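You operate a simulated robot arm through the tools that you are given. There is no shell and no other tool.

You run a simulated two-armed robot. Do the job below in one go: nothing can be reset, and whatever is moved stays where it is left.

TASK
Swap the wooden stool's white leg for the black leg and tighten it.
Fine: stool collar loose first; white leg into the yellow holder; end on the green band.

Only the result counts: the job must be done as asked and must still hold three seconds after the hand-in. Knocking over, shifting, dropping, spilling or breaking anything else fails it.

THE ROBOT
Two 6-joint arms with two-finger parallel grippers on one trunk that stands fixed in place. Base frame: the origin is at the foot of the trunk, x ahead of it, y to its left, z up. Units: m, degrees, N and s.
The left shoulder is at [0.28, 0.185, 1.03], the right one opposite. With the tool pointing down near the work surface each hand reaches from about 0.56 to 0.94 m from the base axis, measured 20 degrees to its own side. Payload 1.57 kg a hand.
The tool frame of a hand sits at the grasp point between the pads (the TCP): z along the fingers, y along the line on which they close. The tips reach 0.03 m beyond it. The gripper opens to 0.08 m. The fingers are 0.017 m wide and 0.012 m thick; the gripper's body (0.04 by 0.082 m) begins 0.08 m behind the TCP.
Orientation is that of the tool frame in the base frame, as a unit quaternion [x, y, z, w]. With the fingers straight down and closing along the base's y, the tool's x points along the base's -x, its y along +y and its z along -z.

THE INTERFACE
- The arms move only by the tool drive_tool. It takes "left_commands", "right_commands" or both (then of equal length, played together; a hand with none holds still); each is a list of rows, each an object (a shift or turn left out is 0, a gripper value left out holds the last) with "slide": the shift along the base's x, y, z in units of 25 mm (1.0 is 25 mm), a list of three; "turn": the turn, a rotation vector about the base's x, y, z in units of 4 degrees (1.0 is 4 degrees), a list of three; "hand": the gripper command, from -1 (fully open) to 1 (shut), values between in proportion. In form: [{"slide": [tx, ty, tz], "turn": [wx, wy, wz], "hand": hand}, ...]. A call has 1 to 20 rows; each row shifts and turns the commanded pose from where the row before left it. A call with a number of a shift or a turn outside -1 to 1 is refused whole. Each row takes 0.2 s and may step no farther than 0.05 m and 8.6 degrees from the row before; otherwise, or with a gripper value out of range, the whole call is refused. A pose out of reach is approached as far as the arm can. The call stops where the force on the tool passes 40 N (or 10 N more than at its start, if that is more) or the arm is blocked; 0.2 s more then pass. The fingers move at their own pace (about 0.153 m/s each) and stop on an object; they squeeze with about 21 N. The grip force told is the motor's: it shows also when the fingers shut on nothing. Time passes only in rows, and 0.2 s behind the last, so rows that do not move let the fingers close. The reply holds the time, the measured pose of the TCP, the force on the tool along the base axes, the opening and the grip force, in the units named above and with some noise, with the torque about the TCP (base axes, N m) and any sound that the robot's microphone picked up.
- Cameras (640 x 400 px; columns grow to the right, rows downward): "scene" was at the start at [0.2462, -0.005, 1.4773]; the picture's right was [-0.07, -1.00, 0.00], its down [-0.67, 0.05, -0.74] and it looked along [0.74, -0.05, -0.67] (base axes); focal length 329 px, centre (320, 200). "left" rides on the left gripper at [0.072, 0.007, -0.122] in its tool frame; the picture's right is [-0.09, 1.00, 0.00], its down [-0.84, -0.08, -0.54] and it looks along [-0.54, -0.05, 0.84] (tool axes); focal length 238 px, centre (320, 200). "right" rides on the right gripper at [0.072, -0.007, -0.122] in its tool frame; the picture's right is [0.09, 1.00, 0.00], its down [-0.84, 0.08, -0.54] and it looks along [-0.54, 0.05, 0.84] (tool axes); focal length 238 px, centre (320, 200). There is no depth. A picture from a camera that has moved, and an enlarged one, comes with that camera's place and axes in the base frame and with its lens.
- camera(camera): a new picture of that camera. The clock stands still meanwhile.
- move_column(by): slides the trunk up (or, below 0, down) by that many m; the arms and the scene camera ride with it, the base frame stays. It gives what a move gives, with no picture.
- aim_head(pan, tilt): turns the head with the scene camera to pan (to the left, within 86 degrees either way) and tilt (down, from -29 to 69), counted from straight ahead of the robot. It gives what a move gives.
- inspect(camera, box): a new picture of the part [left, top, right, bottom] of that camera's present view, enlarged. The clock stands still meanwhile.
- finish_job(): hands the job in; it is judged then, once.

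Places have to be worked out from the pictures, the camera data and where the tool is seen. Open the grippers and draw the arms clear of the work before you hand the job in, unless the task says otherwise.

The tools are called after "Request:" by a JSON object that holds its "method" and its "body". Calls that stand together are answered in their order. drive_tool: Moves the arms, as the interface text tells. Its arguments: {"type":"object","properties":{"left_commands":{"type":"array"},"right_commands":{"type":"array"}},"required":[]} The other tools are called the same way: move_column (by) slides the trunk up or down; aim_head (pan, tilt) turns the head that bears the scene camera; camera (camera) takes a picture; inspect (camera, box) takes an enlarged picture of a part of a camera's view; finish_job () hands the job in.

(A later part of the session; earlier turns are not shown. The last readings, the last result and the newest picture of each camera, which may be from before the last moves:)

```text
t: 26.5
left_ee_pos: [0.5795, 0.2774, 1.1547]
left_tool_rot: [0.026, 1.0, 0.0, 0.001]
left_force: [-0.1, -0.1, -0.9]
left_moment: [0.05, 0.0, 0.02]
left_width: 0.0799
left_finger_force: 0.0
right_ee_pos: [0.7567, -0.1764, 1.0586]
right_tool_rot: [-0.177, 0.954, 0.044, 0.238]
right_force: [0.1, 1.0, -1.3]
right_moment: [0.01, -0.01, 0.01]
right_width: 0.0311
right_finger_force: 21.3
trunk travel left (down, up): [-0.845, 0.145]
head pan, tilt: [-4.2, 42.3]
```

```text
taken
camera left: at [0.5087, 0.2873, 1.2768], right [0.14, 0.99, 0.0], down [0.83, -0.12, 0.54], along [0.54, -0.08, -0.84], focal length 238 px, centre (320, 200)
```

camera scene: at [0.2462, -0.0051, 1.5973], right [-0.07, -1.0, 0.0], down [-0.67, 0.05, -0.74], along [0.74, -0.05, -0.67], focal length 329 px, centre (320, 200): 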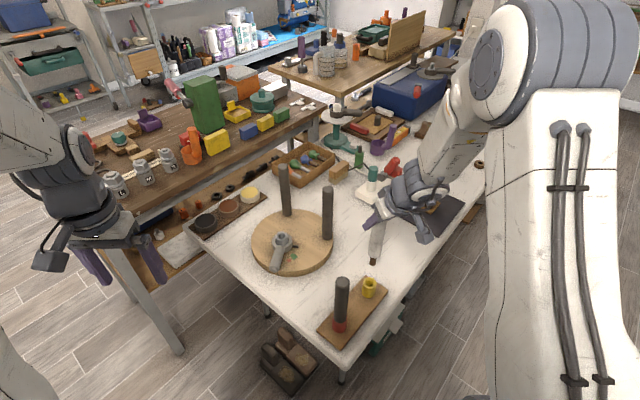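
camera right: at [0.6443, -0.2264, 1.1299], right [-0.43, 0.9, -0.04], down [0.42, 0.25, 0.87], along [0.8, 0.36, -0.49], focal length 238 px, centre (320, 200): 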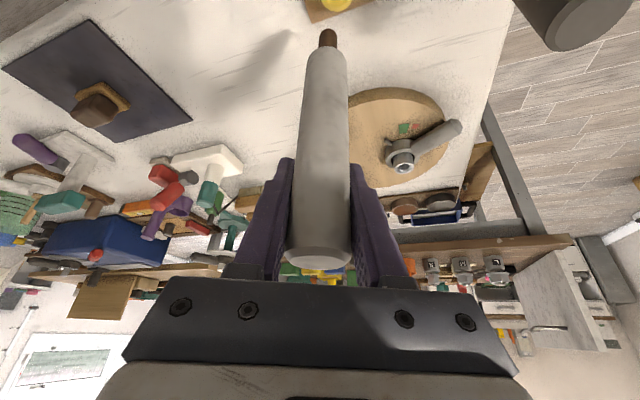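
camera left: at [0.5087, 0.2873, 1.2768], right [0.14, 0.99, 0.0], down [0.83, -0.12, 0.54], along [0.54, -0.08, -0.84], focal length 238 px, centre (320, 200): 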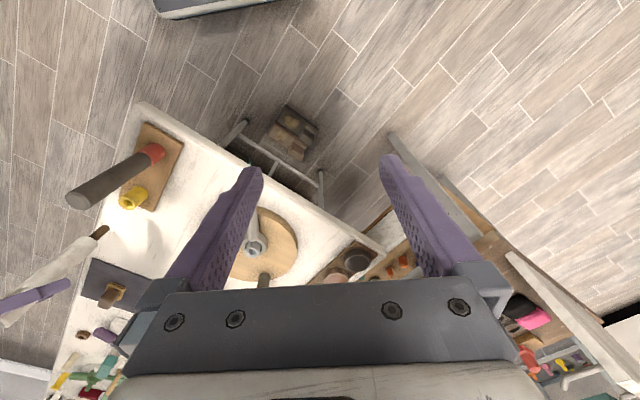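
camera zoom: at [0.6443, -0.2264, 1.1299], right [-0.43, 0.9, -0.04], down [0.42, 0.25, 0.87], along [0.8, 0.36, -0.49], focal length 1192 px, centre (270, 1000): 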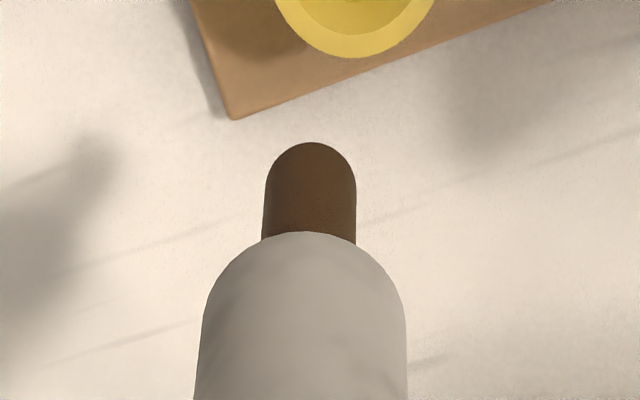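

The spigot tip is at about z 0.904 above the yellow hole (top about 0.826), offset by a few mm. I correct by (−4, +4) mm and descend 60 mm for a closer check.

Request:
{"method": "drive_tool", "body": {"right_commands": [{"slide": [-0.16, 0.16, -0.6]}, {"slide": [0, 0, -0.6]}, {"slide": [0, 0, -0.6]}, {"slide": [0, 0, -0.6]}, {}]}}

Request:
{"method": "inspect", "body": {"camera": "scene", "box": [345, 220, 405, 310]}}

Request:
{"method": "inspect", "body": {"camera": "right", "box": [280, 0, 380, 80]}}

Request:
{"method": "inspect", "body": {"camera": "left", "box": [50, 120, 170, 280]}}

```text
t: 27.7
left_ee_pos: [0.5785, 0.2775, 1.1553]
left_tool_rot: [0.026, 1.0, 0.0, 0.0]
left_force: [1.1, 0.6, 0.2]
left_moment: [-0.01, 0.01, 0.02]
left_width: 0.0799
left_finger_force: 0.1
right_ee_pos: [0.7508, -0.1725, 0.9973]
right_tool_rot: [-0.177, 0.954, 0.043, 0.238]
right_force: [0.1, -0.2, -0.8]
right_moment: [-0.01, -0.04, -0.01]
right_width: 0.0309
right_finger_force: 20.9
trunk travel left (down, up): [-0.845, 0.145]
head pan, tilt: [-4.2, 42.3]
```

```text
4.44 times, centred on (375, 265) of scene
camera zoom: at [0.2464, -0.005, 1.5973], right [-0.07, -1.0, 0.0], down [-0.67, 0.05, -0.74], along [0.74, -0.05, -0.67], focal length 1461 px, centre (76, -89)
```

zoom: 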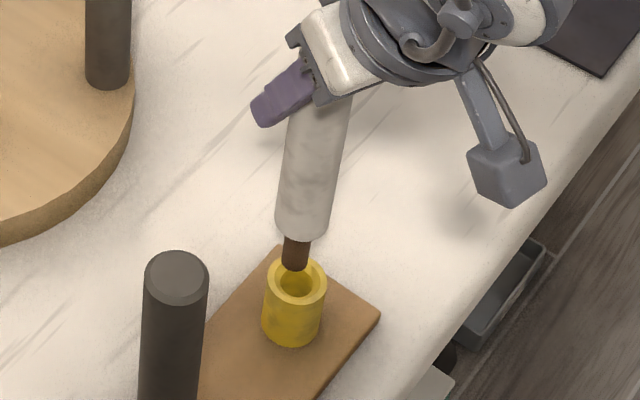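

```text
5.00 times, centred on (330, 40) of right
camera zoom: at [0.6404, -0.2233, 1.0695], right [-0.43, 0.9, -0.04], down [0.42, 0.25, 0.87], along [0.8, 0.36, -0.49], focal length 1192 px, centre (270, 1000)
```

zoom: 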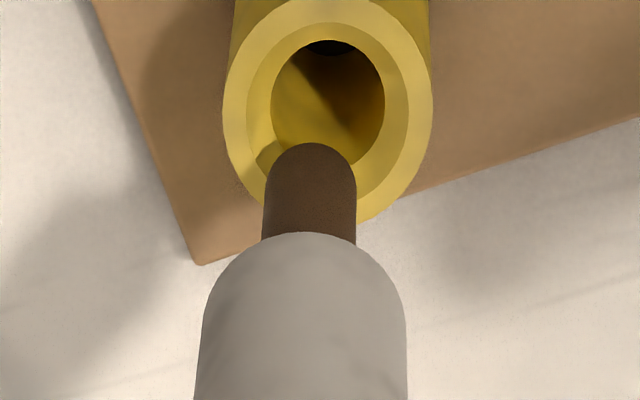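

```text
2.50 times, centred on (110, 200) of left
camera zoom: at [0.5088, 0.2874, 1.2767], right [0.14, 0.99, 0.0], down [0.83, -0.12, 0.54], along [0.54, -0.08, -0.84], focal length 596 px, centre (845, 200)
```

zoom: 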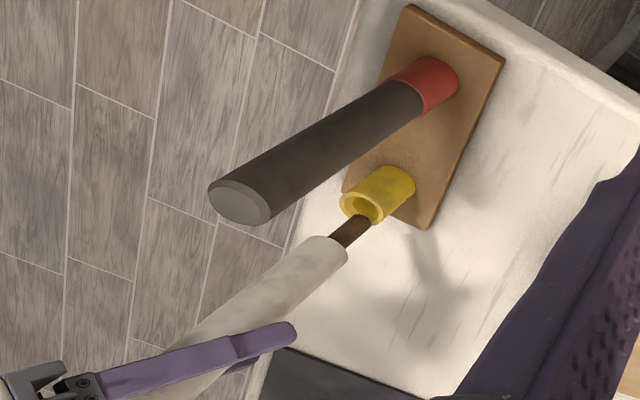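

Spigot (16 mm) is over the 20 mm hole within a couple of mm. I nudge (−2.5, −0.5) mm and descend 25 mm gently into the chamfer, then check.

Request:
{"method": "drive_tool", "body": {"right_commands": [{"slide": [-0.1, -0.02, -0.2]}, {"slide": [0, 0, -0.2]}, {"slide": [0, 0, -0.2]}, {"slide": [0, 0, -0.2]}, {"slide": [0, 0, -0.2]}, {}]}}

Request:
{"method": "inspect", "body": {"camera": "scene", "box": [345, 220, 405, 310]}}

Request:
{"method": "inspect", "body": {"camera": "right", "box": [280, 0, 380, 80]}}

```text
t: 29.1
left_ee_pos: [0.5795, 0.2783, 1.156]
left_tool_rot: [0.026, 1.0, 0.0, 0.0]
left_force: [0.4, 0.3, 0.2]
left_moment: [0.0, 0.01, 0.02]
left_width: 0.08
left_finger_force: 0.1
right_ee_pos: [0.7489, -0.1729, 0.971]
right_tool_rot: [-0.177, 0.954, 0.045, 0.238]
right_force: [-3.2, 0.0, 0.0]
right_moment: [-0.01, 0.47, -0.02]
right_width: 0.0308
right_finger_force: 20.7
trunk travel left (down, up): [-0.845, 0.145]
head pan, tilt: [-4.2, 42.3]
```

```text
4.44 times, centred on (375, 265) of scene
camera zoom: at [0.2461, -0.005, 1.5973], right [-0.07, -1.0, 0.0], down [-0.67, 0.05, -0.74], along [0.74, -0.05, -0.67], focal length 1461 px, centre (76, -89)
```

zoom: 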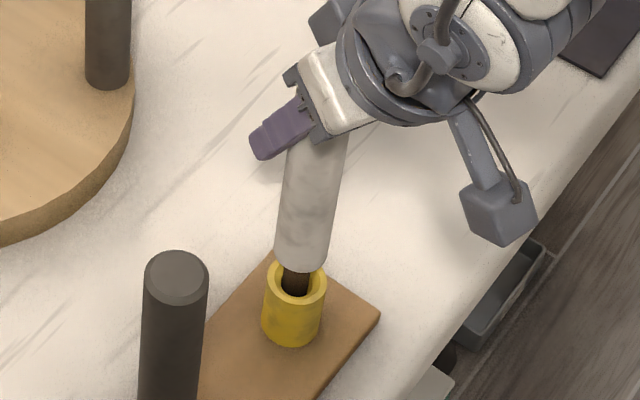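

```text
5.00 times, centred on (330, 40) of right
camera zoom: at [0.6374, -0.224, 1.0446], right [-0.43, 0.9, -0.04], down [0.43, 0.25, 0.87], along [0.8, 0.36, -0.49], focal length 1192 px, centre (270, 1000)
```

zoom: 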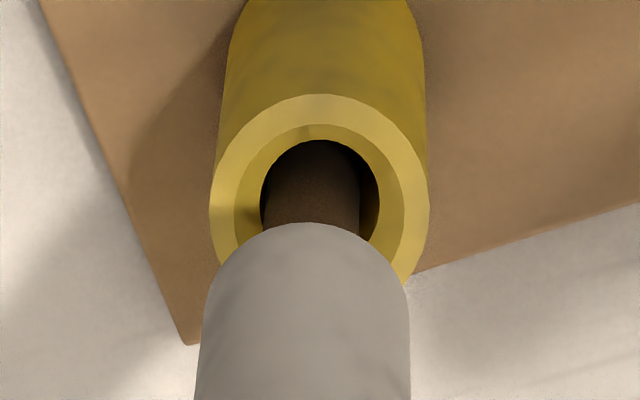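

Inside the hole with a 3 N sideways push toward −x, so I shift −2 mm in x (and +0.5 mm y) and keep lowering.

Request:
{"method": "drive_tool", "body": {"right_commands": [{"slide": [-0.08, 0.02, 0]}, {"slide": [0, 0, -0.2]}, {"slide": [0, 0, -0.2]}, {}]}}

Request:
{"method": "inspect", "body": {"camera": "scene", "box": [345, 220, 405, 310]}}

Request:
{"method": "inspect", "body": {"camera": "right", "box": [280, 0, 380, 80]}}

```text
t: 30.1
left_ee_pos: [0.5799, 0.277, 1.1557]
left_tool_rot: [0.027, 1.0, 0.0, 0.0]
left_force: [0.1, 0.2, 0.2]
left_moment: [-0.02, 0.02, 0.01]
left_width: 0.0801
left_finger_force: 0.1
right_ee_pos: [0.747, -0.1719, 0.9628]
right_tool_rot: [-0.177, 0.954, 0.044, 0.238]
right_force: [-0.1, -1.0, -1.5]
right_moment: [-0.02, -0.02, 0.01]
right_width: 0.0312
right_finger_force: 21.2
trunk travel left (down, up): [-0.845, 0.145]
head pan, tilt: [-4.2, 42.3]
```

```text
4.44 times, centred on (375, 265) of scene
camera zoom: at [0.2463, -0.005, 1.5973], right [-0.07, -1.0, 0.0], down [-0.67, 0.05, -0.74], along [0.74, -0.05, -0.67], focal length 1461 px, centre (76, -89)
```

zoom: 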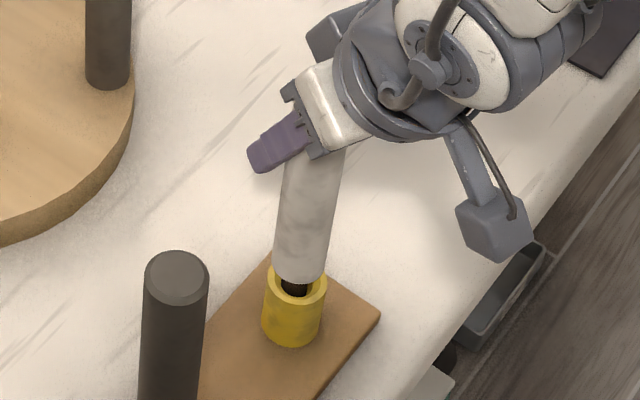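

```text
5.00 times, centred on (330, 40) of right
camera zoom: at [0.6362, -0.2233, 1.0345], right [-0.43, 0.9, -0.04], down [0.42, 0.25, 0.87], along [0.8, 0.36, -0.49], focal length 1192 px, centre (270, 1000)
```

zoom: 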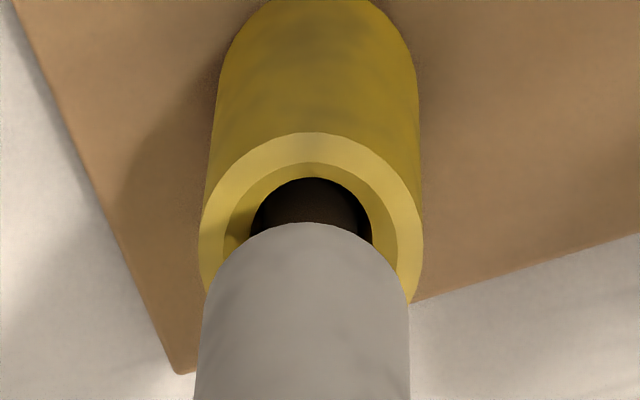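

Forces are free (only the leg's weight). I continue down about 12 mm until it seats.

Request:
{"method": "drive_tool", "body": {"right_commands": [{"slide": [0, 0, -0.16]}, {"slide": [0, 0, -0.16]}, {"slide": [0, 0, -0.16]}, {}]}}

Request:
{"method": "inspect", "body": {"camera": "scene", "box": [345, 220, 405, 310]}}

Request:
{"method": "inspect", "body": {"camera": "right", "box": [280, 0, 380, 80]}}

```text
t: 31.1
left_ee_pos: [0.5795, 0.2776, 1.1557]
left_tool_rot: [0.026, 1.0, 0.0, -0.001]
left_force: [-0.4, 0.3, -0.7]
left_moment: [0.02, -0.01, 0.04]
left_width: 0.0801
left_finger_force: 0.0
right_ee_pos: [0.7468, -0.1732, 0.9503]
right_tool_rot: [-0.177, 0.954, 0.044, 0.238]
right_force: [-1.0, -0.4, -2.1]
right_moment: [-0.08, 0.08, -0.02]
right_width: 0.0311
right_finger_force: 20.9
trunk travel left (down, up): [-0.845, 0.145]
head pan, tilt: [-4.2, 42.3]
```

```text
4.44 times, centred on (375, 265) of scene
camera zoom: at [0.2462, -0.005, 1.5973], right [-0.07, -1.0, 0.0], down [-0.67, 0.05, -0.74], along [0.74, -0.05, -0.67], focal length 1461 px, centre (76, -89)
```

zoom: 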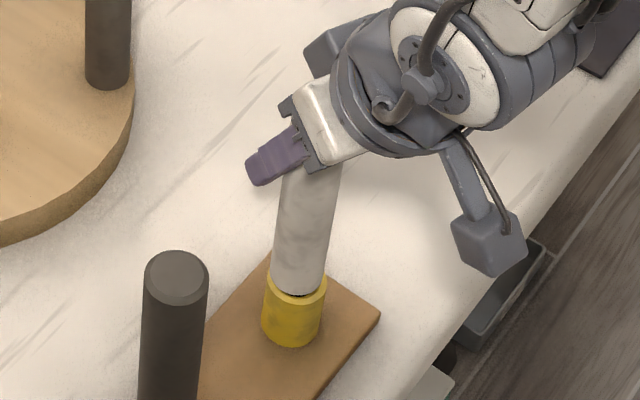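

```text
5.00 times, centred on (330, 40) of right
camera zoom: at [0.6363, -0.2234, 1.0227], right [-0.43, 0.9, -0.04], down [0.42, 0.25, 0.87], along [0.8, 0.36, -0.49], focal length 1192 px, centre (270, 1000)
```

zoom: 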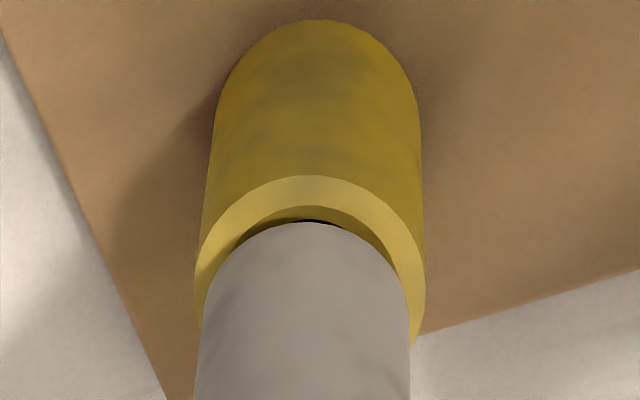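

Request:
{"method": "drive_tool", "body": {"right_commands": [{"slide": [0, 0, -0.1]}, {"slide": [0, 0, -0.1]}, {}]}}

Request:
{"method": "inspect", "body": {"camera": "right", "box": [280, 0, 380, 80]}}

```text
t: 31.9
left_ee_pos: [0.5785, 0.2783, 1.1556]
left_tool_rot: [0.026, 1.0, 0.001, 0.0]
left_force: [-0.1, -0.4, -1.0]
left_moment: [-0.01, 0.01, -0.01]
left_width: 0.0802
left_finger_force: 0.1
right_ee_pos: [0.7465, -0.1728, 0.9457]
right_tool_rot: [-0.176, 0.954, 0.044, 0.24]
right_force: [-3.8, 0.5, 11.9]
right_moment: [0.05, 0.34, -0.01]
right_width: 0.0309
right_finger_force: 21.5
trunk travel left (down, up): [-0.845, 0.145]
head pan, tilt: [-4.2, 42.3]
```

```text
5.00 times, centred on (330, 40) of right
camera zoom: at [0.6361, -0.2234, 1.0187], right [-0.43, 0.9, -0.04], down [0.42, 0.25, 0.87], along [0.8, 0.36, -0.49], focal length 1192 px, centre (270, 1000)
```

zoom: 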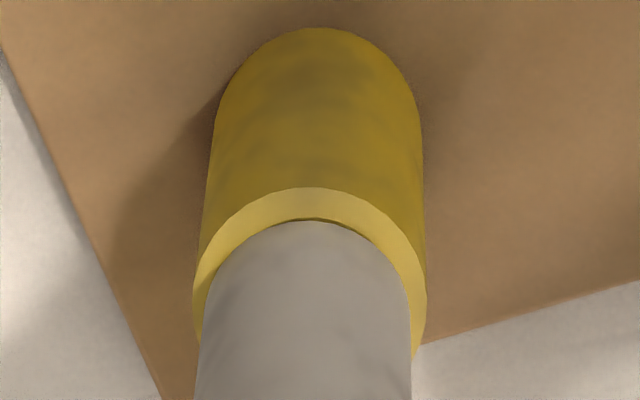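

It is seated (12 N upward reaction). I ease 1 mm up, open the fingers and draw back along the approach.

Request:
{"method": "drive_tool", "body": {"right_commands": [{"slide": [0, 0, 0.06]}, {"hand": -1}, {"hand": -1}, {"hand": -1}]}}

Request:
{"method": "camera", "body": {"camera": "right"}}

Request:
{"method": "inspect", "body": {"camera": "scene", "box": [320, 210, 420, 340]}}

```text
t: 32.9
left_ee_pos: [0.5799, 0.2781, 1.1535]
left_tool_rot: [0.026, 1.0, 0.0, 0.0]
left_force: [-0.7, -0.6, -0.2]
left_moment: [0.0, 0.01, 0.01]
left_width: 0.08
left_finger_force: 0.0
right_ee_pos: [0.7464, -0.1724, 0.947]
right_tool_rot: [-0.178, 0.954, 0.045, 0.237]
right_force: [-0.2, -0.5, -0.6]
right_moment: [0.0, 0.04, 0.02]
right_width: 0.08
right_finger_force: 0.1
trunk travel left (down, up): [-0.845, 0.145]
head pan, tilt: [-4.2, 42.3]
```

```text
taken
camera right: at [0.6359, -0.2237, 1.0191], right [-0.43, 0.9, -0.04], down [0.42, 0.25, 0.87], along [0.8, 0.36, -0.49], focal length 238 px, centre (320, 200)
```

right: 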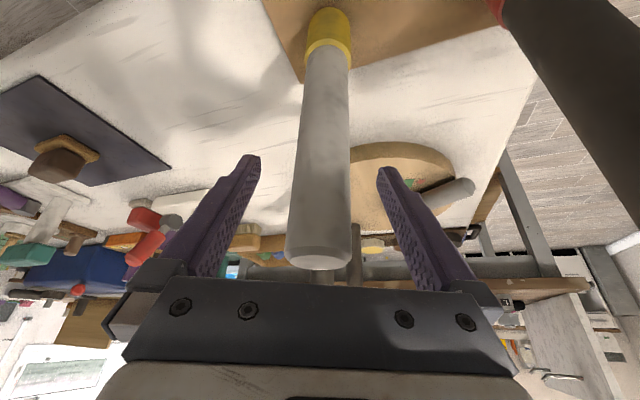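

```text
3.08 times, centred on (370, 275) of scene
camera zoom: at [0.2462, -0.005, 1.5973], right [-0.07, -1.0, 0.0], down [-0.67, 0.05, -0.74], along [0.74, -0.05, -0.67], focal length 1011 px, centre (166, -31)
```

zoom: 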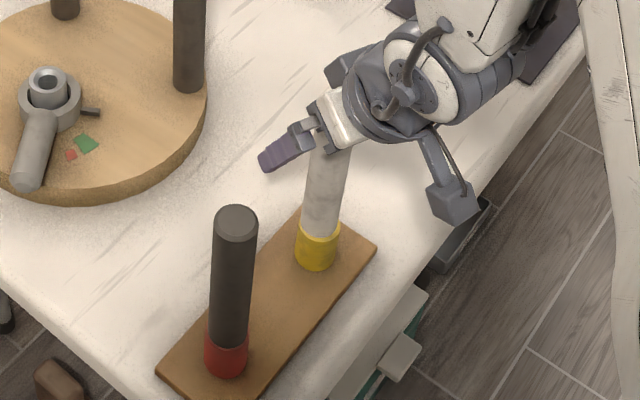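

The white leg stands in the yellow holder. I draw the right hand back off it and lift, to look at the spare black leg.

Request:
{"method": "drive_tool", "body": {"right_commands": [{"slide": [-0.75, -0.287, 0]}, {"slide": [-0.75, -0.287, 0]}, {"slide": [-0.75, -0.287, 0]}, {"slide": [-0.75, -0.287, 0.3]}, {"slide": [-0.75, -0.287, 0.6]}, {"slide": [-0.75, -0.287, 0.9]}, {"slide": [0, 0, 1]}, {"slide": [0, 0, 1]}, {"slide": [0, 0, 1]}, {"slide": [0, 0, 0.6]}, {}]}}

Request:
{"method": "camera", "body": {"camera": "right"}}

Request:
{"method": "camera", "body": {"camera": "scene"}}

```text
t: 35.3
left_ee_pos: [0.5785, 0.2775, 1.1554]
left_tool_rot: [0.026, 1.0, -0.001, 0.0]
left_force: [-0.2, -0.1, -0.5]
left_moment: [-0.02, -0.01, -0.01]
left_width: 0.0799
left_finger_force: 0.0
right_ee_pos: [0.6542, -0.2205, 1.0964]
right_tool_rot: [-0.177, 0.954, 0.044, 0.238]
right_force: [-0.7, -0.2, 0.6]
right_moment: [0.01, -0.01, 0.01]
right_width: 0.08
right_finger_force: 0.1
right hand out of reach, approached as far as the arm can: row 2, 3, 4
trunk travel left (down, up): [-0.845, 0.145]
head pan, tilt: [-4.2, 42.3]
```

```text
taken
camera right: at [0.5429, -0.2716, 1.1695], right [-0.43, 0.9, -0.04], down [0.42, 0.25, 0.87], along [0.8, 0.36, -0.49], focal length 238 px, centre (320, 200)
```

right: 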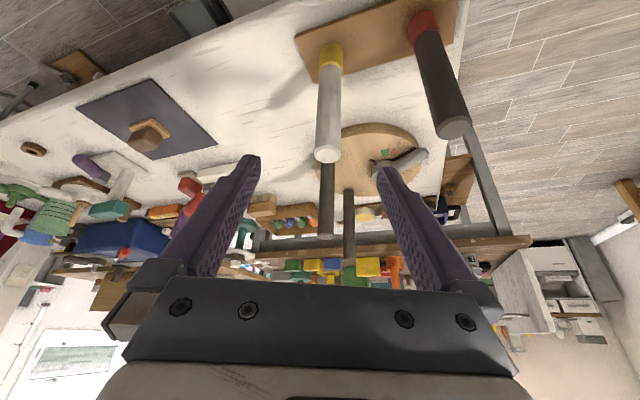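

```text
taken
camera scene: at [0.2461, -0.0049, 1.5973], right [-0.07, -1.0, 0.0], down [-0.67, 0.05, -0.74], along [0.74, -0.05, -0.67], focal length 329 px, centre (320, 200)
```

scene: 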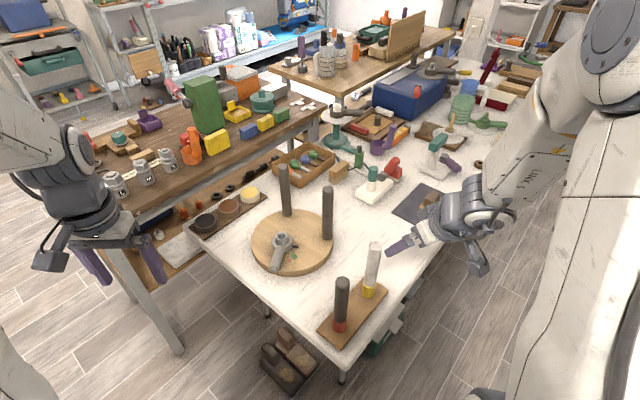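

The white leg stands upright. I zoom in on the black leg to locate it from the right camera.

Request:
{"method": "inspect", "body": {"camera": "right", "box": [380, 0, 500, 150]}}

Request:
{"method": "inspect", "body": {"camera": "right", "box": [280, 20, 370, 170]}}

Request:
{"method": "inspect", "body": {"camera": "scene", "box": [300, 220, 420, 350]}}

```text
2.67 times, centred on (440, 75) of right
camera zoom: at [0.5429, -0.2716, 1.1695], right [-0.43, 0.9, -0.04], down [0.42, 0.25, 0.87], along [0.8, 0.36, -0.49], focal length 636 px, centre (0, 533)
```

zoom: 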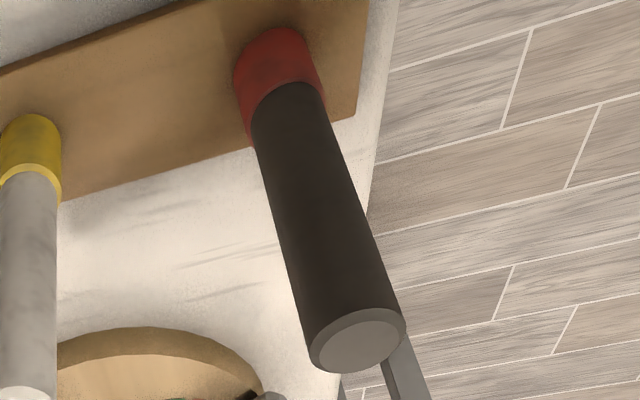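

```text
2.67 times, centred on (325, 95) of right
camera zoom: at [0.5429, -0.2716, 1.1695], right [-0.43, 0.9, -0.04], down [0.42, 0.25, 0.87], along [0.8, 0.36, -0.49], focal length 636 px, centre (307, 480)
```

zoom: 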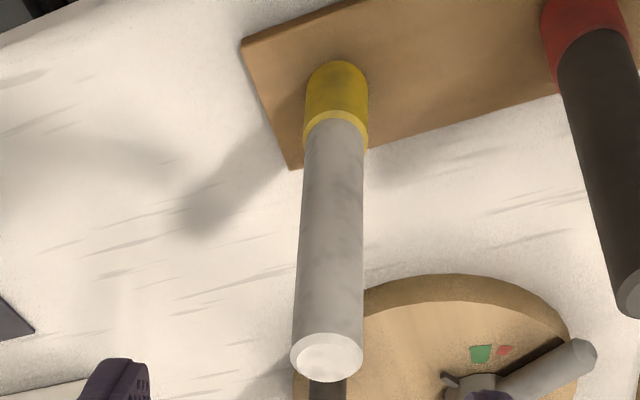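

```text
3.08 times, centred on (360, 285) of scene
camera zoom: at [0.2461, -0.0049, 1.5973], right [-0.07, -1.0, 0.0], down [-0.67, 0.05, -0.74], along [0.74, -0.05, -0.67], focal length 1011 px, centre (197, -62)
```

zoom: 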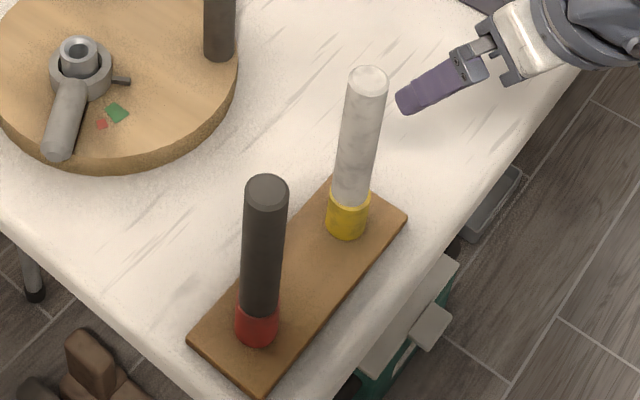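

The black leg axis is at about (0.643, −0.083), top about z 0.99. I move the open right hand over it at the present height.

Request:
{"method": "drive_tool", "body": {"right_commands": [{"slide": [-0.075, 0.913, 0]}, {"slide": [-0.075, 0.913, 0]}, {"slide": [-0.075, 0.913, 0]}, {"slide": [-0.075, 0.913, 0]}, {"slide": [-0.075, 0.913, 0]}, {"slide": [-0.075, 0.913, 0]}, {}]}}

Request:
{"method": "camera", "body": {"camera": "right"}}

Request:
{"method": "inspect", "body": {"camera": "scene", "box": [270, 180, 450, 350]}}

```text
t: 36.9
left_ee_pos: [0.5795, 0.2775, 1.1557]
left_tool_rot: [0.027, 1.0, 0.001, 0.0]
left_force: [-0.4, 0.4, -0.5]
left_moment: [-0.03, -0.02, -0.02]
left_width: 0.0799
left_finger_force: 0.0
right_ee_pos: [0.643, -0.0842, 1.0963]
right_tool_rot: [-0.177, 0.954, 0.043, 0.238]
right_force: [0.0, -0.1, -0.2]
right_moment: [0.07, -0.01, -0.03]
right_width: 0.0799
right_finger_force: 0.1
trunk travel left (down, up): [-0.845, 0.145]
head pan, tilt: [-4.2, 42.3]
```

```text
taken
camera right: at [0.5309, -0.1355, 1.1691], right [-0.43, 0.9, -0.04], down [0.42, 0.25, 0.87], along [0.8, 0.36, -0.49], focal length 238 px, centre (320, 200)
```

right: 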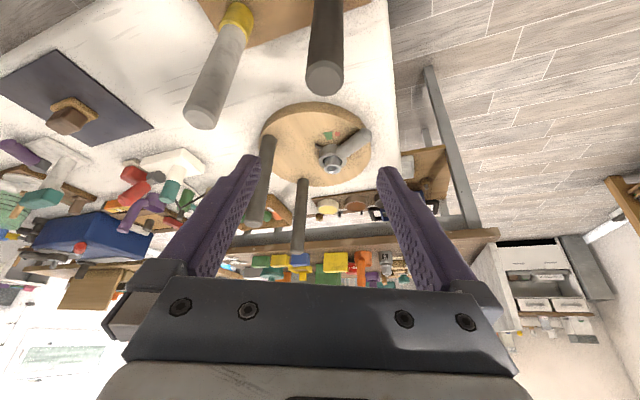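

```text
2.35 times, centred on (360, 265) of scene
camera zoom: at [0.2462, -0.0048, 1.5973], right [-0.07, -1.0, 0.0], down [-0.67, 0.05, -0.74], along [0.74, -0.05, -0.67], focal length 773 px, centre (226, 47)
```

zoom: 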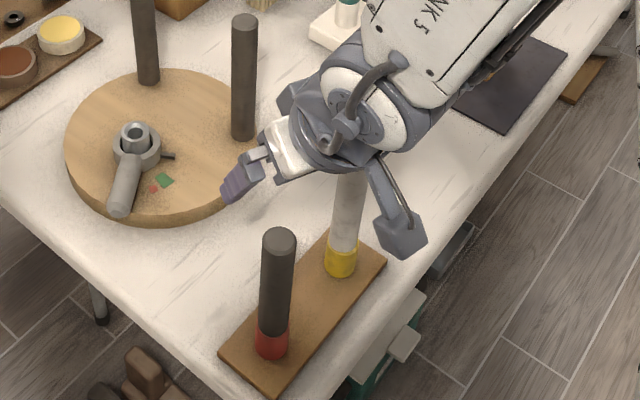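

The black leg is centred between the fingers' plane. I lower the trunk by 0.11 m so the open fingers come down around the top of the leg.

Request:
{"method": "move_column", "body": {"by": -0.11}}

Request:
{"method": "camera", "body": {"camera": "right"}}

Request:
{"method": "camera", "body": {"camera": "scene"}}

```text
t: 38.3
left_ee_pos: [0.5798, 0.2777, 1.0452]
left_tool_rot: [0.026, 1.0, 0.0, 0.0]
left_force: [-0.4, 0.5, 0.5]
left_moment: [0.0, -0.01, -0.02]
left_width: 0.0801
left_finger_force: 0.0
right_ee_pos: [0.6414, -0.0849, 0.987]
right_tool_rot: [-0.176, 0.954, 0.044, 0.237]
right_force: [-0.8, -0.1, -0.7]
right_moment: [-0.01, 0.05, -0.01]
right_width: 0.0802
right_finger_force: 0.2
trunk travel left (down, up): [-0.735, 0.255]
head pan, tilt: [-4.2, 42.3]
```

```text
taken
camera right: at [0.5309, -0.1358, 1.0591], right [-0.43, 0.9, -0.04], down [0.42, 0.25, 0.87], along [0.8, 0.36, -0.49], focal length 238 px, centre (320, 200)
```

right: 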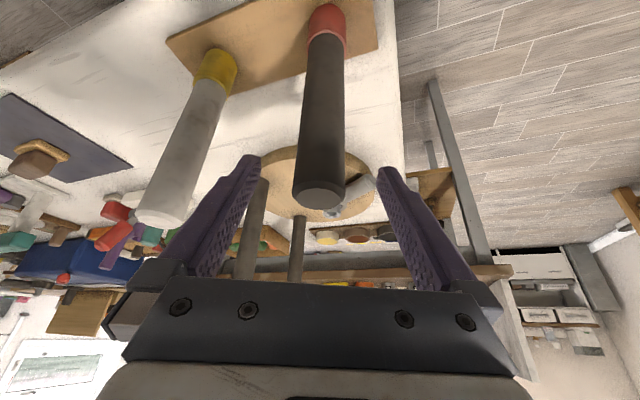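

```text
taken
camera scene: at [0.2461, -0.0049, 1.4874], right [-0.07, -1.0, 0.0], down [-0.67, 0.05, -0.74], along [0.74, -0.05, -0.67], focal length 329 px, centre (320, 200)
```

scene: 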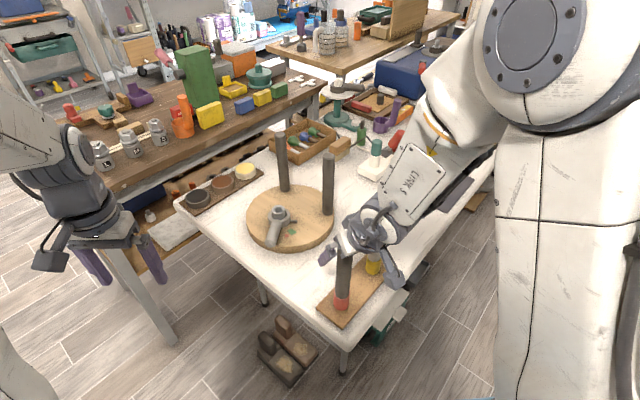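

Well straddled. I lower the hand another 40 mm to the same grip height as on the white leg and close.

Request:
{"method": "drive_tool", "body": {"right_commands": [{"slide": [0.1, 0.04, -0.5]}, {"slide": [0.1, 0.04, -0.5]}, {"slide": [0, 0, -0.6]}, {}]}}

Request:
{"method": "camera", "body": {"camera": "right"}}

```text
t: 39.3
left_ee_pos: [0.5793, 0.2776, 1.0451]
left_tool_rot: [0.026, 1.0, 0.0, 0.0]
left_force: [0.0, -0.1, 0.7]
left_moment: [-0.01, 0.0, -0.03]
left_width: 0.08
left_finger_force: 0.0
right_ee_pos: [0.6475, -0.0876, 0.946]
right_tool_rot: [-0.179, 0.953, 0.046, 0.239]
right_force: [0.1, -1.0, 0.8]
right_moment: [0.0, 0.0, -0.02]
right_width: 0.08
right_finger_force: 0.1
right hand out of reach, approached as far as the arm can: row 3
trunk travel left (down, up): [-0.735, 0.255]
head pan, tilt: [-4.2, 42.3]
```

```text
taken
camera right: at [0.5369, -0.1403, 1.0178], right [-0.44, 0.9, -0.04], down [0.42, 0.25, 0.87], along [0.79, 0.36, -0.49], focal length 238 px, centre (320, 200)
```

right: 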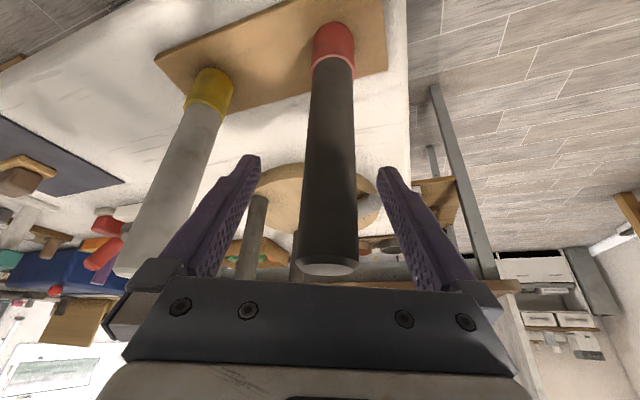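

The limit shifted the hand ~5 mm off-centre; I shift back along the closing line with the hand 5 mm higher.

Request:
{"method": "drive_tool", "body": {"right_commands": [{"slide": [-0.07, 0.2, 0.3]}, {}]}}

Request:
{"method": "camera", "body": {"camera": "right"}}

```text
t: 39.9
left_ee_pos: [0.5798, 0.2773, 1.0455]
left_tool_rot: [0.026, 1.0, 0.0, 0.0]
left_force: [1.2, -0.3, 0.2]
left_moment: [-0.01, 0.0, -0.02]
left_width: 0.0801
left_finger_force: 0.0
right_ee_pos: [0.6469, -0.085, 0.9532]
right_tool_rot: [-0.178, 0.954, 0.045, 0.237]
right_force: [0.1, 0.9, -0.7]
right_moment: [0.0, 0.0, -0.01]
right_width: 0.08
right_finger_force: 0.0
trunk travel left (down, up): [-0.735, 0.255]
head pan, tilt: [-4.2, 42.3]
```

```text
taken
camera right: at [0.5352, -0.1352, 1.0257], right [-0.43, 0.9, -0.04], down [0.42, 0.24, 0.87], along [0.79, 0.36, -0.49], focal length 238 px, centre (320, 200)
```

right: 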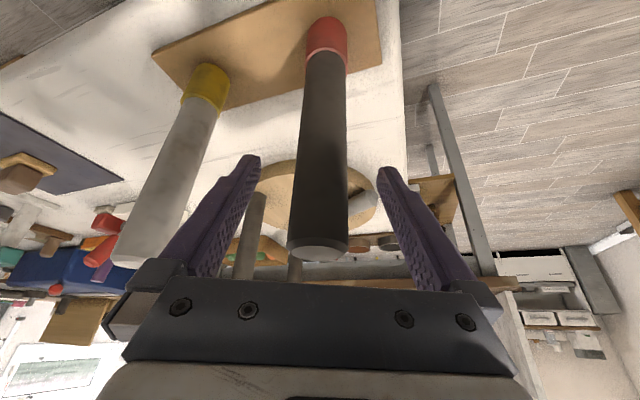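

Centred now. I close on the black leg.

Request:
{"method": "drive_tool", "body": {"right_commands": [{"hand": 1}, {"hand": 1}, {"hand": 1}, {"hand": 1}]}}

Request:
{"method": "camera", "body": {"camera": "right"}}

Request:
{"method": "inspect", "body": {"camera": "scene", "box": [280, 190, 440, 340]}}

```text
t: 40.9
left_ee_pos: [0.5788, 0.2769, 1.0444]
left_tool_rot: [0.026, 1.0, 0.0, 0.0]
left_force: [0.3, 0.9, -0.6]
left_moment: [0.03, 0.03, 0.0]
left_width: 0.08
left_finger_force: 0.1
right_ee_pos: [0.6468, -0.0844, 0.9519]
right_tool_rot: [-0.176, 0.954, 0.045, 0.238]
right_force: [-0.1, 1.3, 1.3]
right_moment: [0.11, 0.05, 0.01]
right_width: 0.0314
right_finger_force: 21.7
trunk travel left (down, up): [-0.735, 0.255]
head pan, tilt: [-4.2, 42.3]
```

```text
taken
camera right: at [0.5352, -0.1352, 1.0256], right [-0.43, 0.9, -0.04], down [0.42, 0.24, 0.87], along [0.79, 0.36, -0.49], focal length 238 px, centre (320, 200)
```

right: 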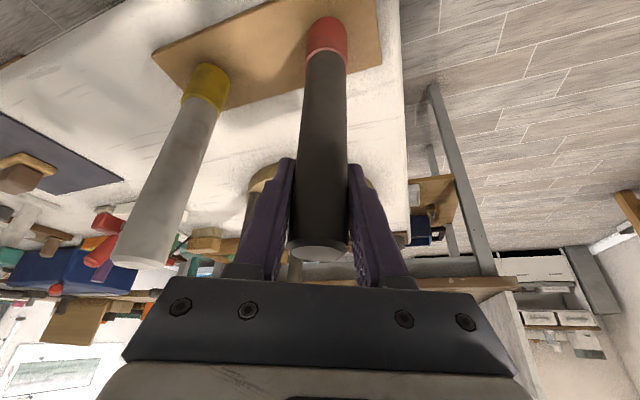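

```text
2.67 times, centred on (360, 265) of scene
camera zoom: at [0.2462, -0.0049, 1.4873], right [-0.07, -1.0, 0.0], down [-0.67, 0.05, -0.74], along [0.74, -0.05, -0.67], focal length 876 px, centre (213, 27)
```

zoom: 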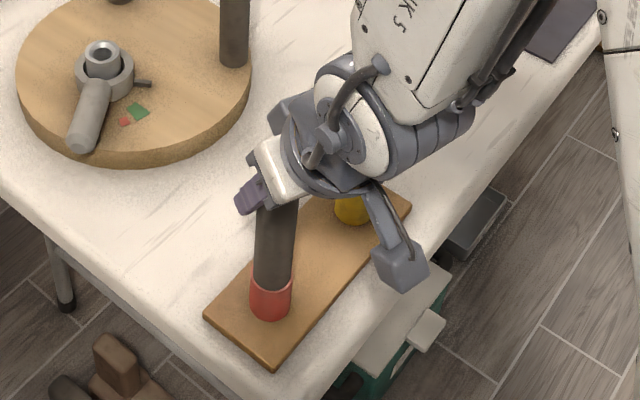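

Gripped at 31 mm. I lift with the trunk: first 20 mm, checking the load.

Request:
{"method": "move_column", "body": {"by": 0.02}}

Request:
{"method": "inspect", "body": {"camera": "right", "box": [270, 0, 390, 140]}}

```text
t: 41.6
left_ee_pos: [0.5798, 0.2768, 1.0645]
left_tool_rot: [0.027, 1.0, 0.0, 0.0]
left_force: [-1.1, -0.2, -0.1]
left_moment: [0.0, 0.02, -0.02]
left_width: 0.0801
left_finger_force: 0.2
right_ee_pos: [0.6461, -0.0838, 0.9733]
right_tool_rot: [-0.178, 0.954, 0.045, 0.238]
right_force: [1.2, -0.3, -1.6]
right_moment: [-0.1, -0.03, 0.0]
right_width: 0.0308
right_finger_force: 20.6
trunk travel left (down, up): [-0.755, 0.235]
head pan, tilt: [-4.2, 42.3]
```

```text
2.86 times, centred on (330, 70) of right
camera zoom: at [0.5353, -0.1353, 1.0455], right [-0.43, 0.9, -0.04], down [0.43, 0.24, 0.87], along [0.79, 0.36, -0.49], focal length 681 px, centre (291, 571)
```

zoom: 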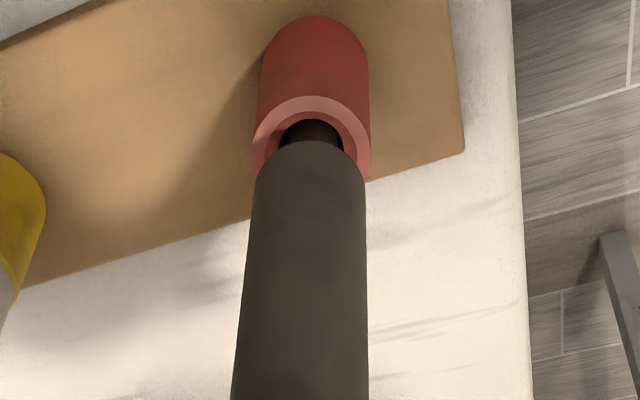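

It comes out cleanly with just its own weight. I raise the trunk the rest of the way.

Request:
{"method": "move_column", "body": {"by": 0.1}}

Request:
{"method": "camera", "body": {"camera": "right"}}

Request:
{"method": "camera", "body": {"camera": "scene"}}

```text
t: 42.9
left_ee_pos: [0.5804, 0.2767, 1.1655]
left_tool_rot: [0.026, 1.0, 0.0, 0.0]
left_force: [-0.2, 0.0, 0.7]
left_moment: [-0.02, 0.01, 0.01]
left_width: 0.0796
left_finger_force: 0.0
right_ee_pos: [0.6461, -0.0851, 1.0725]
right_tool_rot: [-0.177, 0.954, 0.046, 0.237]
right_force: [0.1, 0.4, -1.5]
right_moment: [-0.03, 0.02, 0.02]
right_width: 0.0309
right_finger_force: 21.2
trunk travel left (down, up): [-0.855, 0.135]
head pan, tilt: [-4.2, 42.3]
```

```text
taken
camera right: at [0.5354, -0.1353, 1.1454], right [-0.43, 0.9, -0.04], down [0.43, 0.24, 0.87], along [0.79, 0.36, -0.49], focal length 238 px, centre (320, 200)
```

right: 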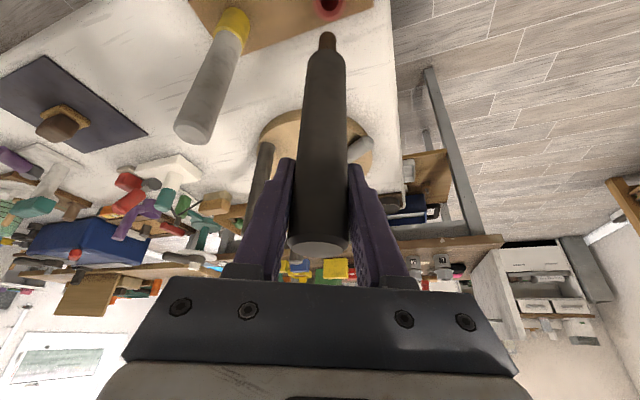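

```text
taken
camera scene: at [0.2464, -0.0049, 1.6072], right [-0.07, -1.0, 0.0], down [-0.67, 0.05, -0.74], along [0.74, -0.05, -0.67], focal length 329 px, centre (320, 200)
```

scene: 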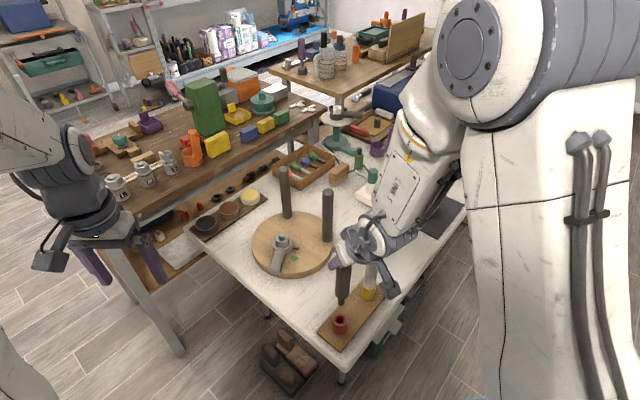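

The black leg hangs straight with its spigot tip at about z 0.91. I carry it directly toward the collar, staying above it.

Request:
{"method": "drive_tool", "body": {"right_commands": [{"slide": [0.835, 0.475, 0]}, {"slide": [0.835, 0.475, 0]}, {"slide": [0.835, 0.475, 0]}, {"slide": [0.835, 0.475, 0]}, {"slide": [0.835, 0.475, 0]}, {"slide": [0.835, 0.475, 0]}, {"slide": [0.835, 0.475, 0]}, {"slide": [0.835, 0.475, 0]}, {"slide": [0.835, 0.475, 0]}, {"slide": [0.835, 0.475, 0]}, {"slide": [0.835, 0.475, 0]}, {"slide": [0.835, 0.475, 0]}, {}]}}

Request:
{"method": "camera", "body": {"camera": "right"}}

Request:
{"method": "inspect", "body": {"camera": "scene", "box": [230, 150, 370, 290]}}

```text
t: 45.7
left_ee_pos: [0.58, 0.2778, 1.1655]
left_tool_rot: [0.026, 1.0, 0.0, 0.0]
left_force: [0.5, 0.3, -0.2]
left_moment: [0.01, 0.02, 0.0]
left_width: 0.0799
left_finger_force: 0.1
right_ee_pos: [0.8499, 0.0386, 1.0715]
right_tool_rot: [-0.177, 0.954, 0.045, 0.238]
right_force: [-0.3, -0.2, -0.5]
right_moment: [0.0, -0.01, -0.03]
right_width: 0.0312
right_finger_force: 21.0
right hand out of reach, approached as far as the arm can: row 5, 6, 7, 8
trunk travel left (down, up): [-0.855, 0.135]
head pan, tilt: [-4.2, 42.3]
```

```text
taken
camera right: at [0.7391, -0.0126, 1.1454], right [-0.43, 0.9, -0.04], down [0.43, 0.24, 0.87], along [0.79, 0.36, -0.49], focal length 238 px, centre (320, 200)
```

right: 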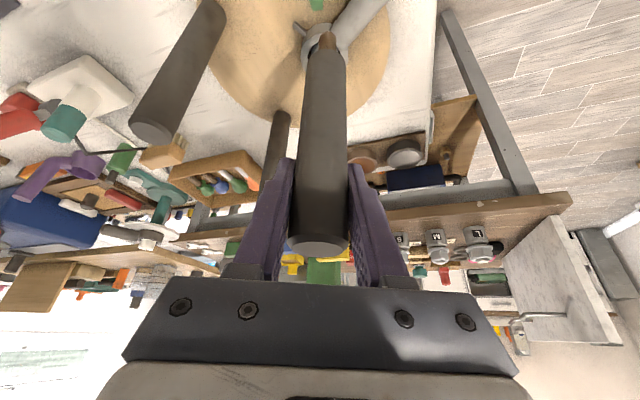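

```text
2.86 times, centred on (300, 220) of scene
camera zoom: at [0.2465, -0.0048, 1.6073], right [-0.07, -1.0, 0.0], down [-0.67, 0.05, -0.74], along [0.74, -0.05, -0.67], focal length 939 px, centre (377, 143)
```

zoom: 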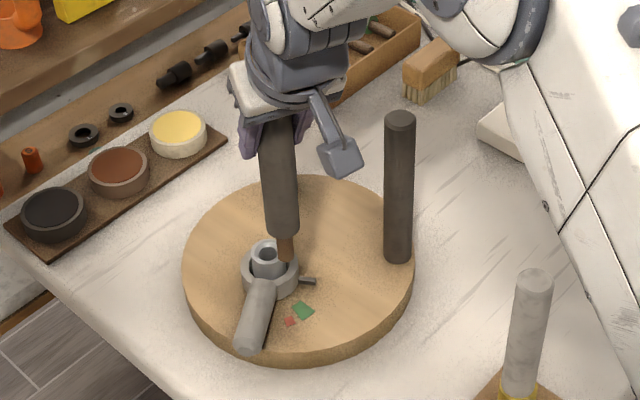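

Request:
{"method": "drive_tool", "body": {"right_commands": [{"slide": [0.7, 0.3, 0]}, {"slide": [0.7, 0.3, 0]}, {"slide": [0.7, 0.3, 0]}, {}]}}

Request:
{"method": "inspect", "body": {"camera": "right", "box": [270, 0, 390, 90]}}

Request:
{"method": "inspect", "body": {"camera": "scene", "box": [240, 180, 320, 270]}}

Request:
{"method": "camera", "body": {"camera": "left"}}

```text
t: 46.7
left_ee_pos: [0.579, 0.2771, 1.1653]
left_tool_rot: [0.027, 1.0, 0.0, 0.0]
left_force: [-0.2, 0.1, 0.4]
left_moment: [0.02, -0.02, 0.0]
left_width: 0.0802
left_finger_force: 0.0
right_ee_pos: [0.9018, 0.0613, 1.073]
right_tool_rot: [-0.176, 0.954, 0.045, 0.237]
right_force: [0.1, 0.4, -2.4]
right_moment: [0.01, -0.01, 0.0]
right_width: 0.0313
right_finger_force: 20.8
trunk travel left (down, up): [-0.855, 0.135]
head pan, tilt: [-4.2, 42.3]
```

```text
4.44 times, centred on (330, 45) of right
camera zoom: at [0.7912, 0.0092, 1.1458], right [-0.43, 0.9, -0.04], down [0.43, 0.25, 0.87], along [0.79, 0.36, -0.49], focal length 1059 px, centre (276, 889)
```

zoom: 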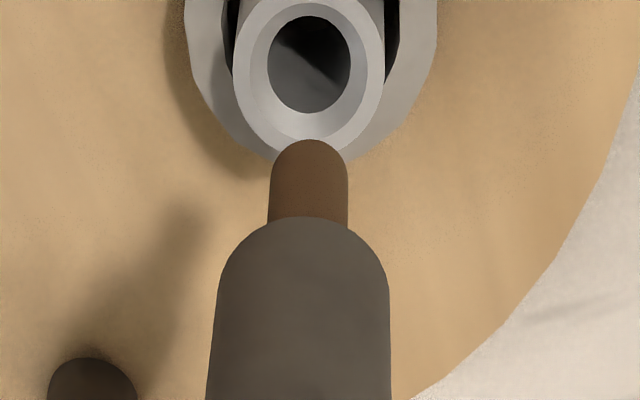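

```text
4.44 times, centred on (280, 225) of scene
camera zoom: at [0.2464, -0.0049, 1.6073], right [-0.07, -1.0, 0.0], down [-0.67, 0.05, -0.74], along [0.74, -0.05, -0.67], focal length 1461 px, centre (498, 89)
```

zoom: 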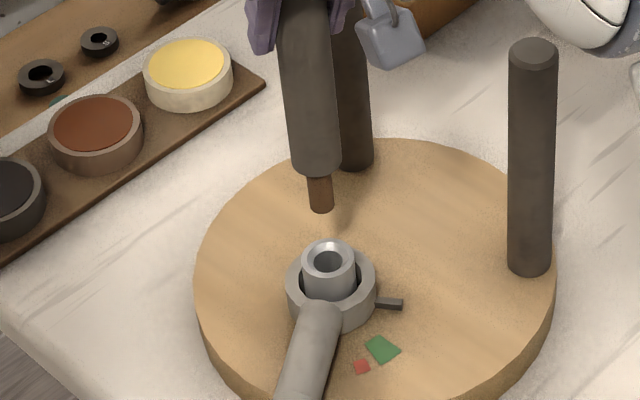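

```text
taken
camera left: at [0.5089, 0.2875, 1.2866], right [0.14, 0.99, 0.0], down [0.83, -0.12, 0.54], along [0.54, -0.08, -0.84], focal length 238 px, centre (320, 200)
```

left: 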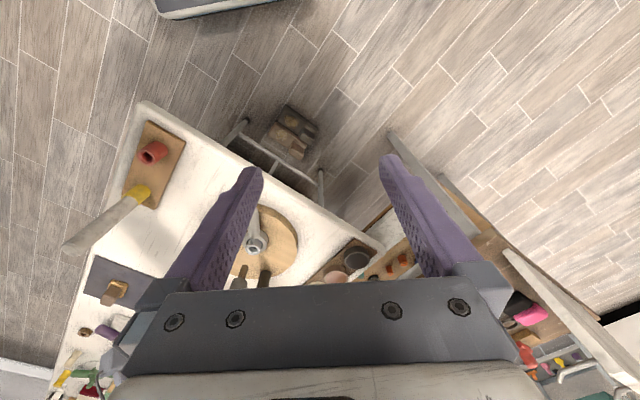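

Hole minus spigot is about (+10, +2) mm by both cameras. I apply that and descend 50 mm to just above the sleeve.

Request:
{"method": "drive_tool", "body": {"right_commands": [{"slide": [0.38, 0.07, -0.4]}, {"slide": [0, 0, -0.4]}, {"slide": [0, 0, -0.4]}, {"slide": [0, 0, -0.4]}, {"slide": [0, 0, -0.4]}, {}]}}

Request:
{"method": "inspect", "body": {"camera": "right", "box": [270, 0, 390, 90]}}

Request:
{"method": "inspect", "body": {"camera": "scene", "box": [240, 180, 320, 270]}}

```text
t: 48.1
left_ee_pos: [0.5778, 0.277, 1.1648]
left_tool_rot: [0.026, 1.0, 0.0, 0.0]
left_force: [-0.4, -0.2, 0.9]
left_moment: [0.06, -0.05, -0.03]
left_width: 0.0798
left_finger_force: 0.0
right_ee_pos: [0.9104, 0.0622, 1.0226]
right_tool_rot: [-0.177, 0.954, 0.045, 0.238]
right_force: [-0.2, 0.5, -1.3]
right_moment: [0.0, -0.01, 0.0]
right_width: 0.0313
right_finger_force: 21.0
trunk travel left (down, up): [-0.855, 0.135]
head pan, tilt: [-4.2, 42.3]
```

```text
4.44 times, centred on (330, 45) of right
camera zoom: at [0.8004, 0.0108, 1.0956], right [-0.43, 0.9, -0.04], down [0.42, 0.24, 0.87], along [0.79, 0.36, -0.49], focal length 1059 px, centre (276, 889)
```

zoom: 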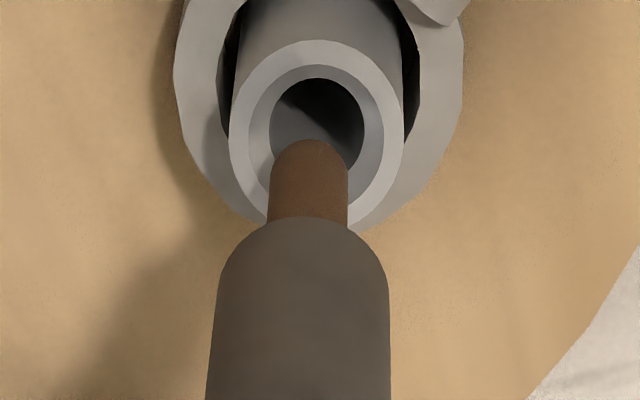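

```text
4.44 times, centred on (280, 225) of scene
camera zoom: at [0.2463, -0.0049, 1.6073], right [-0.07, -1.0, 0.0], down [-0.67, 0.05, -0.74], along [0.74, -0.05, -0.67], focal length 1461 px, centre (498, 89)
```

zoom: 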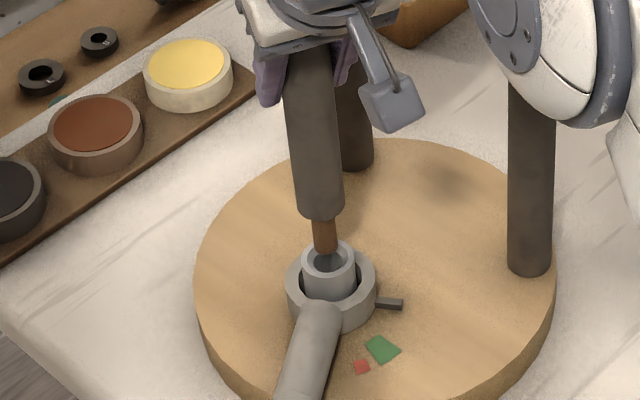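

Alignment is within ~2 mm. I nudge (+1.5, +0.7) mm and lower gently 25 mm into the sleeve.

Request:
{"method": "drive_tool", "body": {"right_commands": [{"slide": [0.06, 0.03, -0.2]}, {"slide": [0, 0, -0.2]}, {"slide": [0, 0, -0.2]}, {"slide": [0, 0, -0.2]}, {"slide": [0, 0, -0.2]}, {}]}}

Request:
{"method": "inspect", "body": {"camera": "right", "box": [270, 0, 390, 90]}}

Request:
{"method": "inspect", "body": {"camera": "scene", "box": [240, 180, 320, 270]}}

```text
t: 49.5
left_ee_pos: [0.5787, 0.2778, 1.1672]
left_tool_rot: [0.025, 1.0, 0.0, 0.0]
left_force: [0.3, -0.2, -0.1]
left_moment: [-0.01, 0.0, 0.01]
left_width: 0.0799
left_finger_force: 0.1
right_ee_pos: [0.9126, 0.0624, 0.9982]
right_tool_rot: [-0.177, 0.954, 0.045, 0.238]
right_force: [-0.8, -0.7, -0.8]
right_moment: [-0.08, 0.14, -0.02]
right_width: 0.0309
right_finger_force: 20.2
trunk travel left (down, up): [-0.855, 0.135]
head pan, tilt: [-4.2, 42.3]
```

```text
4.44 times, centred on (330, 45) of right
camera zoom: at [0.8018, 0.0113, 1.0705], right [-0.43, 0.9, -0.04], down [0.43, 0.24, 0.87], along [0.79, 0.36, -0.49], focal length 1059 px, centre (276, 889)
```

zoom: 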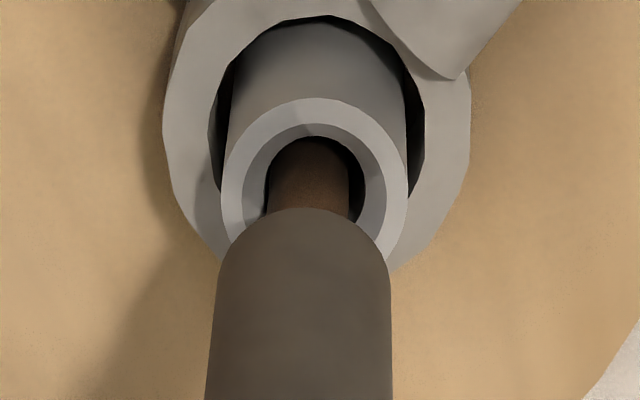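

```text
4.44 times, centred on (280, 225) of scene
camera zoom: at [0.2463, -0.0049, 1.6073], right [-0.07, -1.0, 0.0], down [-0.67, 0.05, -0.74], along [0.74, -0.05, -0.67], focal length 1461 px, centre (498, 89)
```

zoom: 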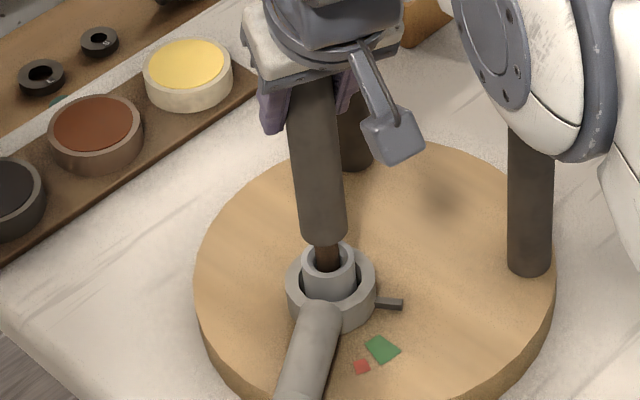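

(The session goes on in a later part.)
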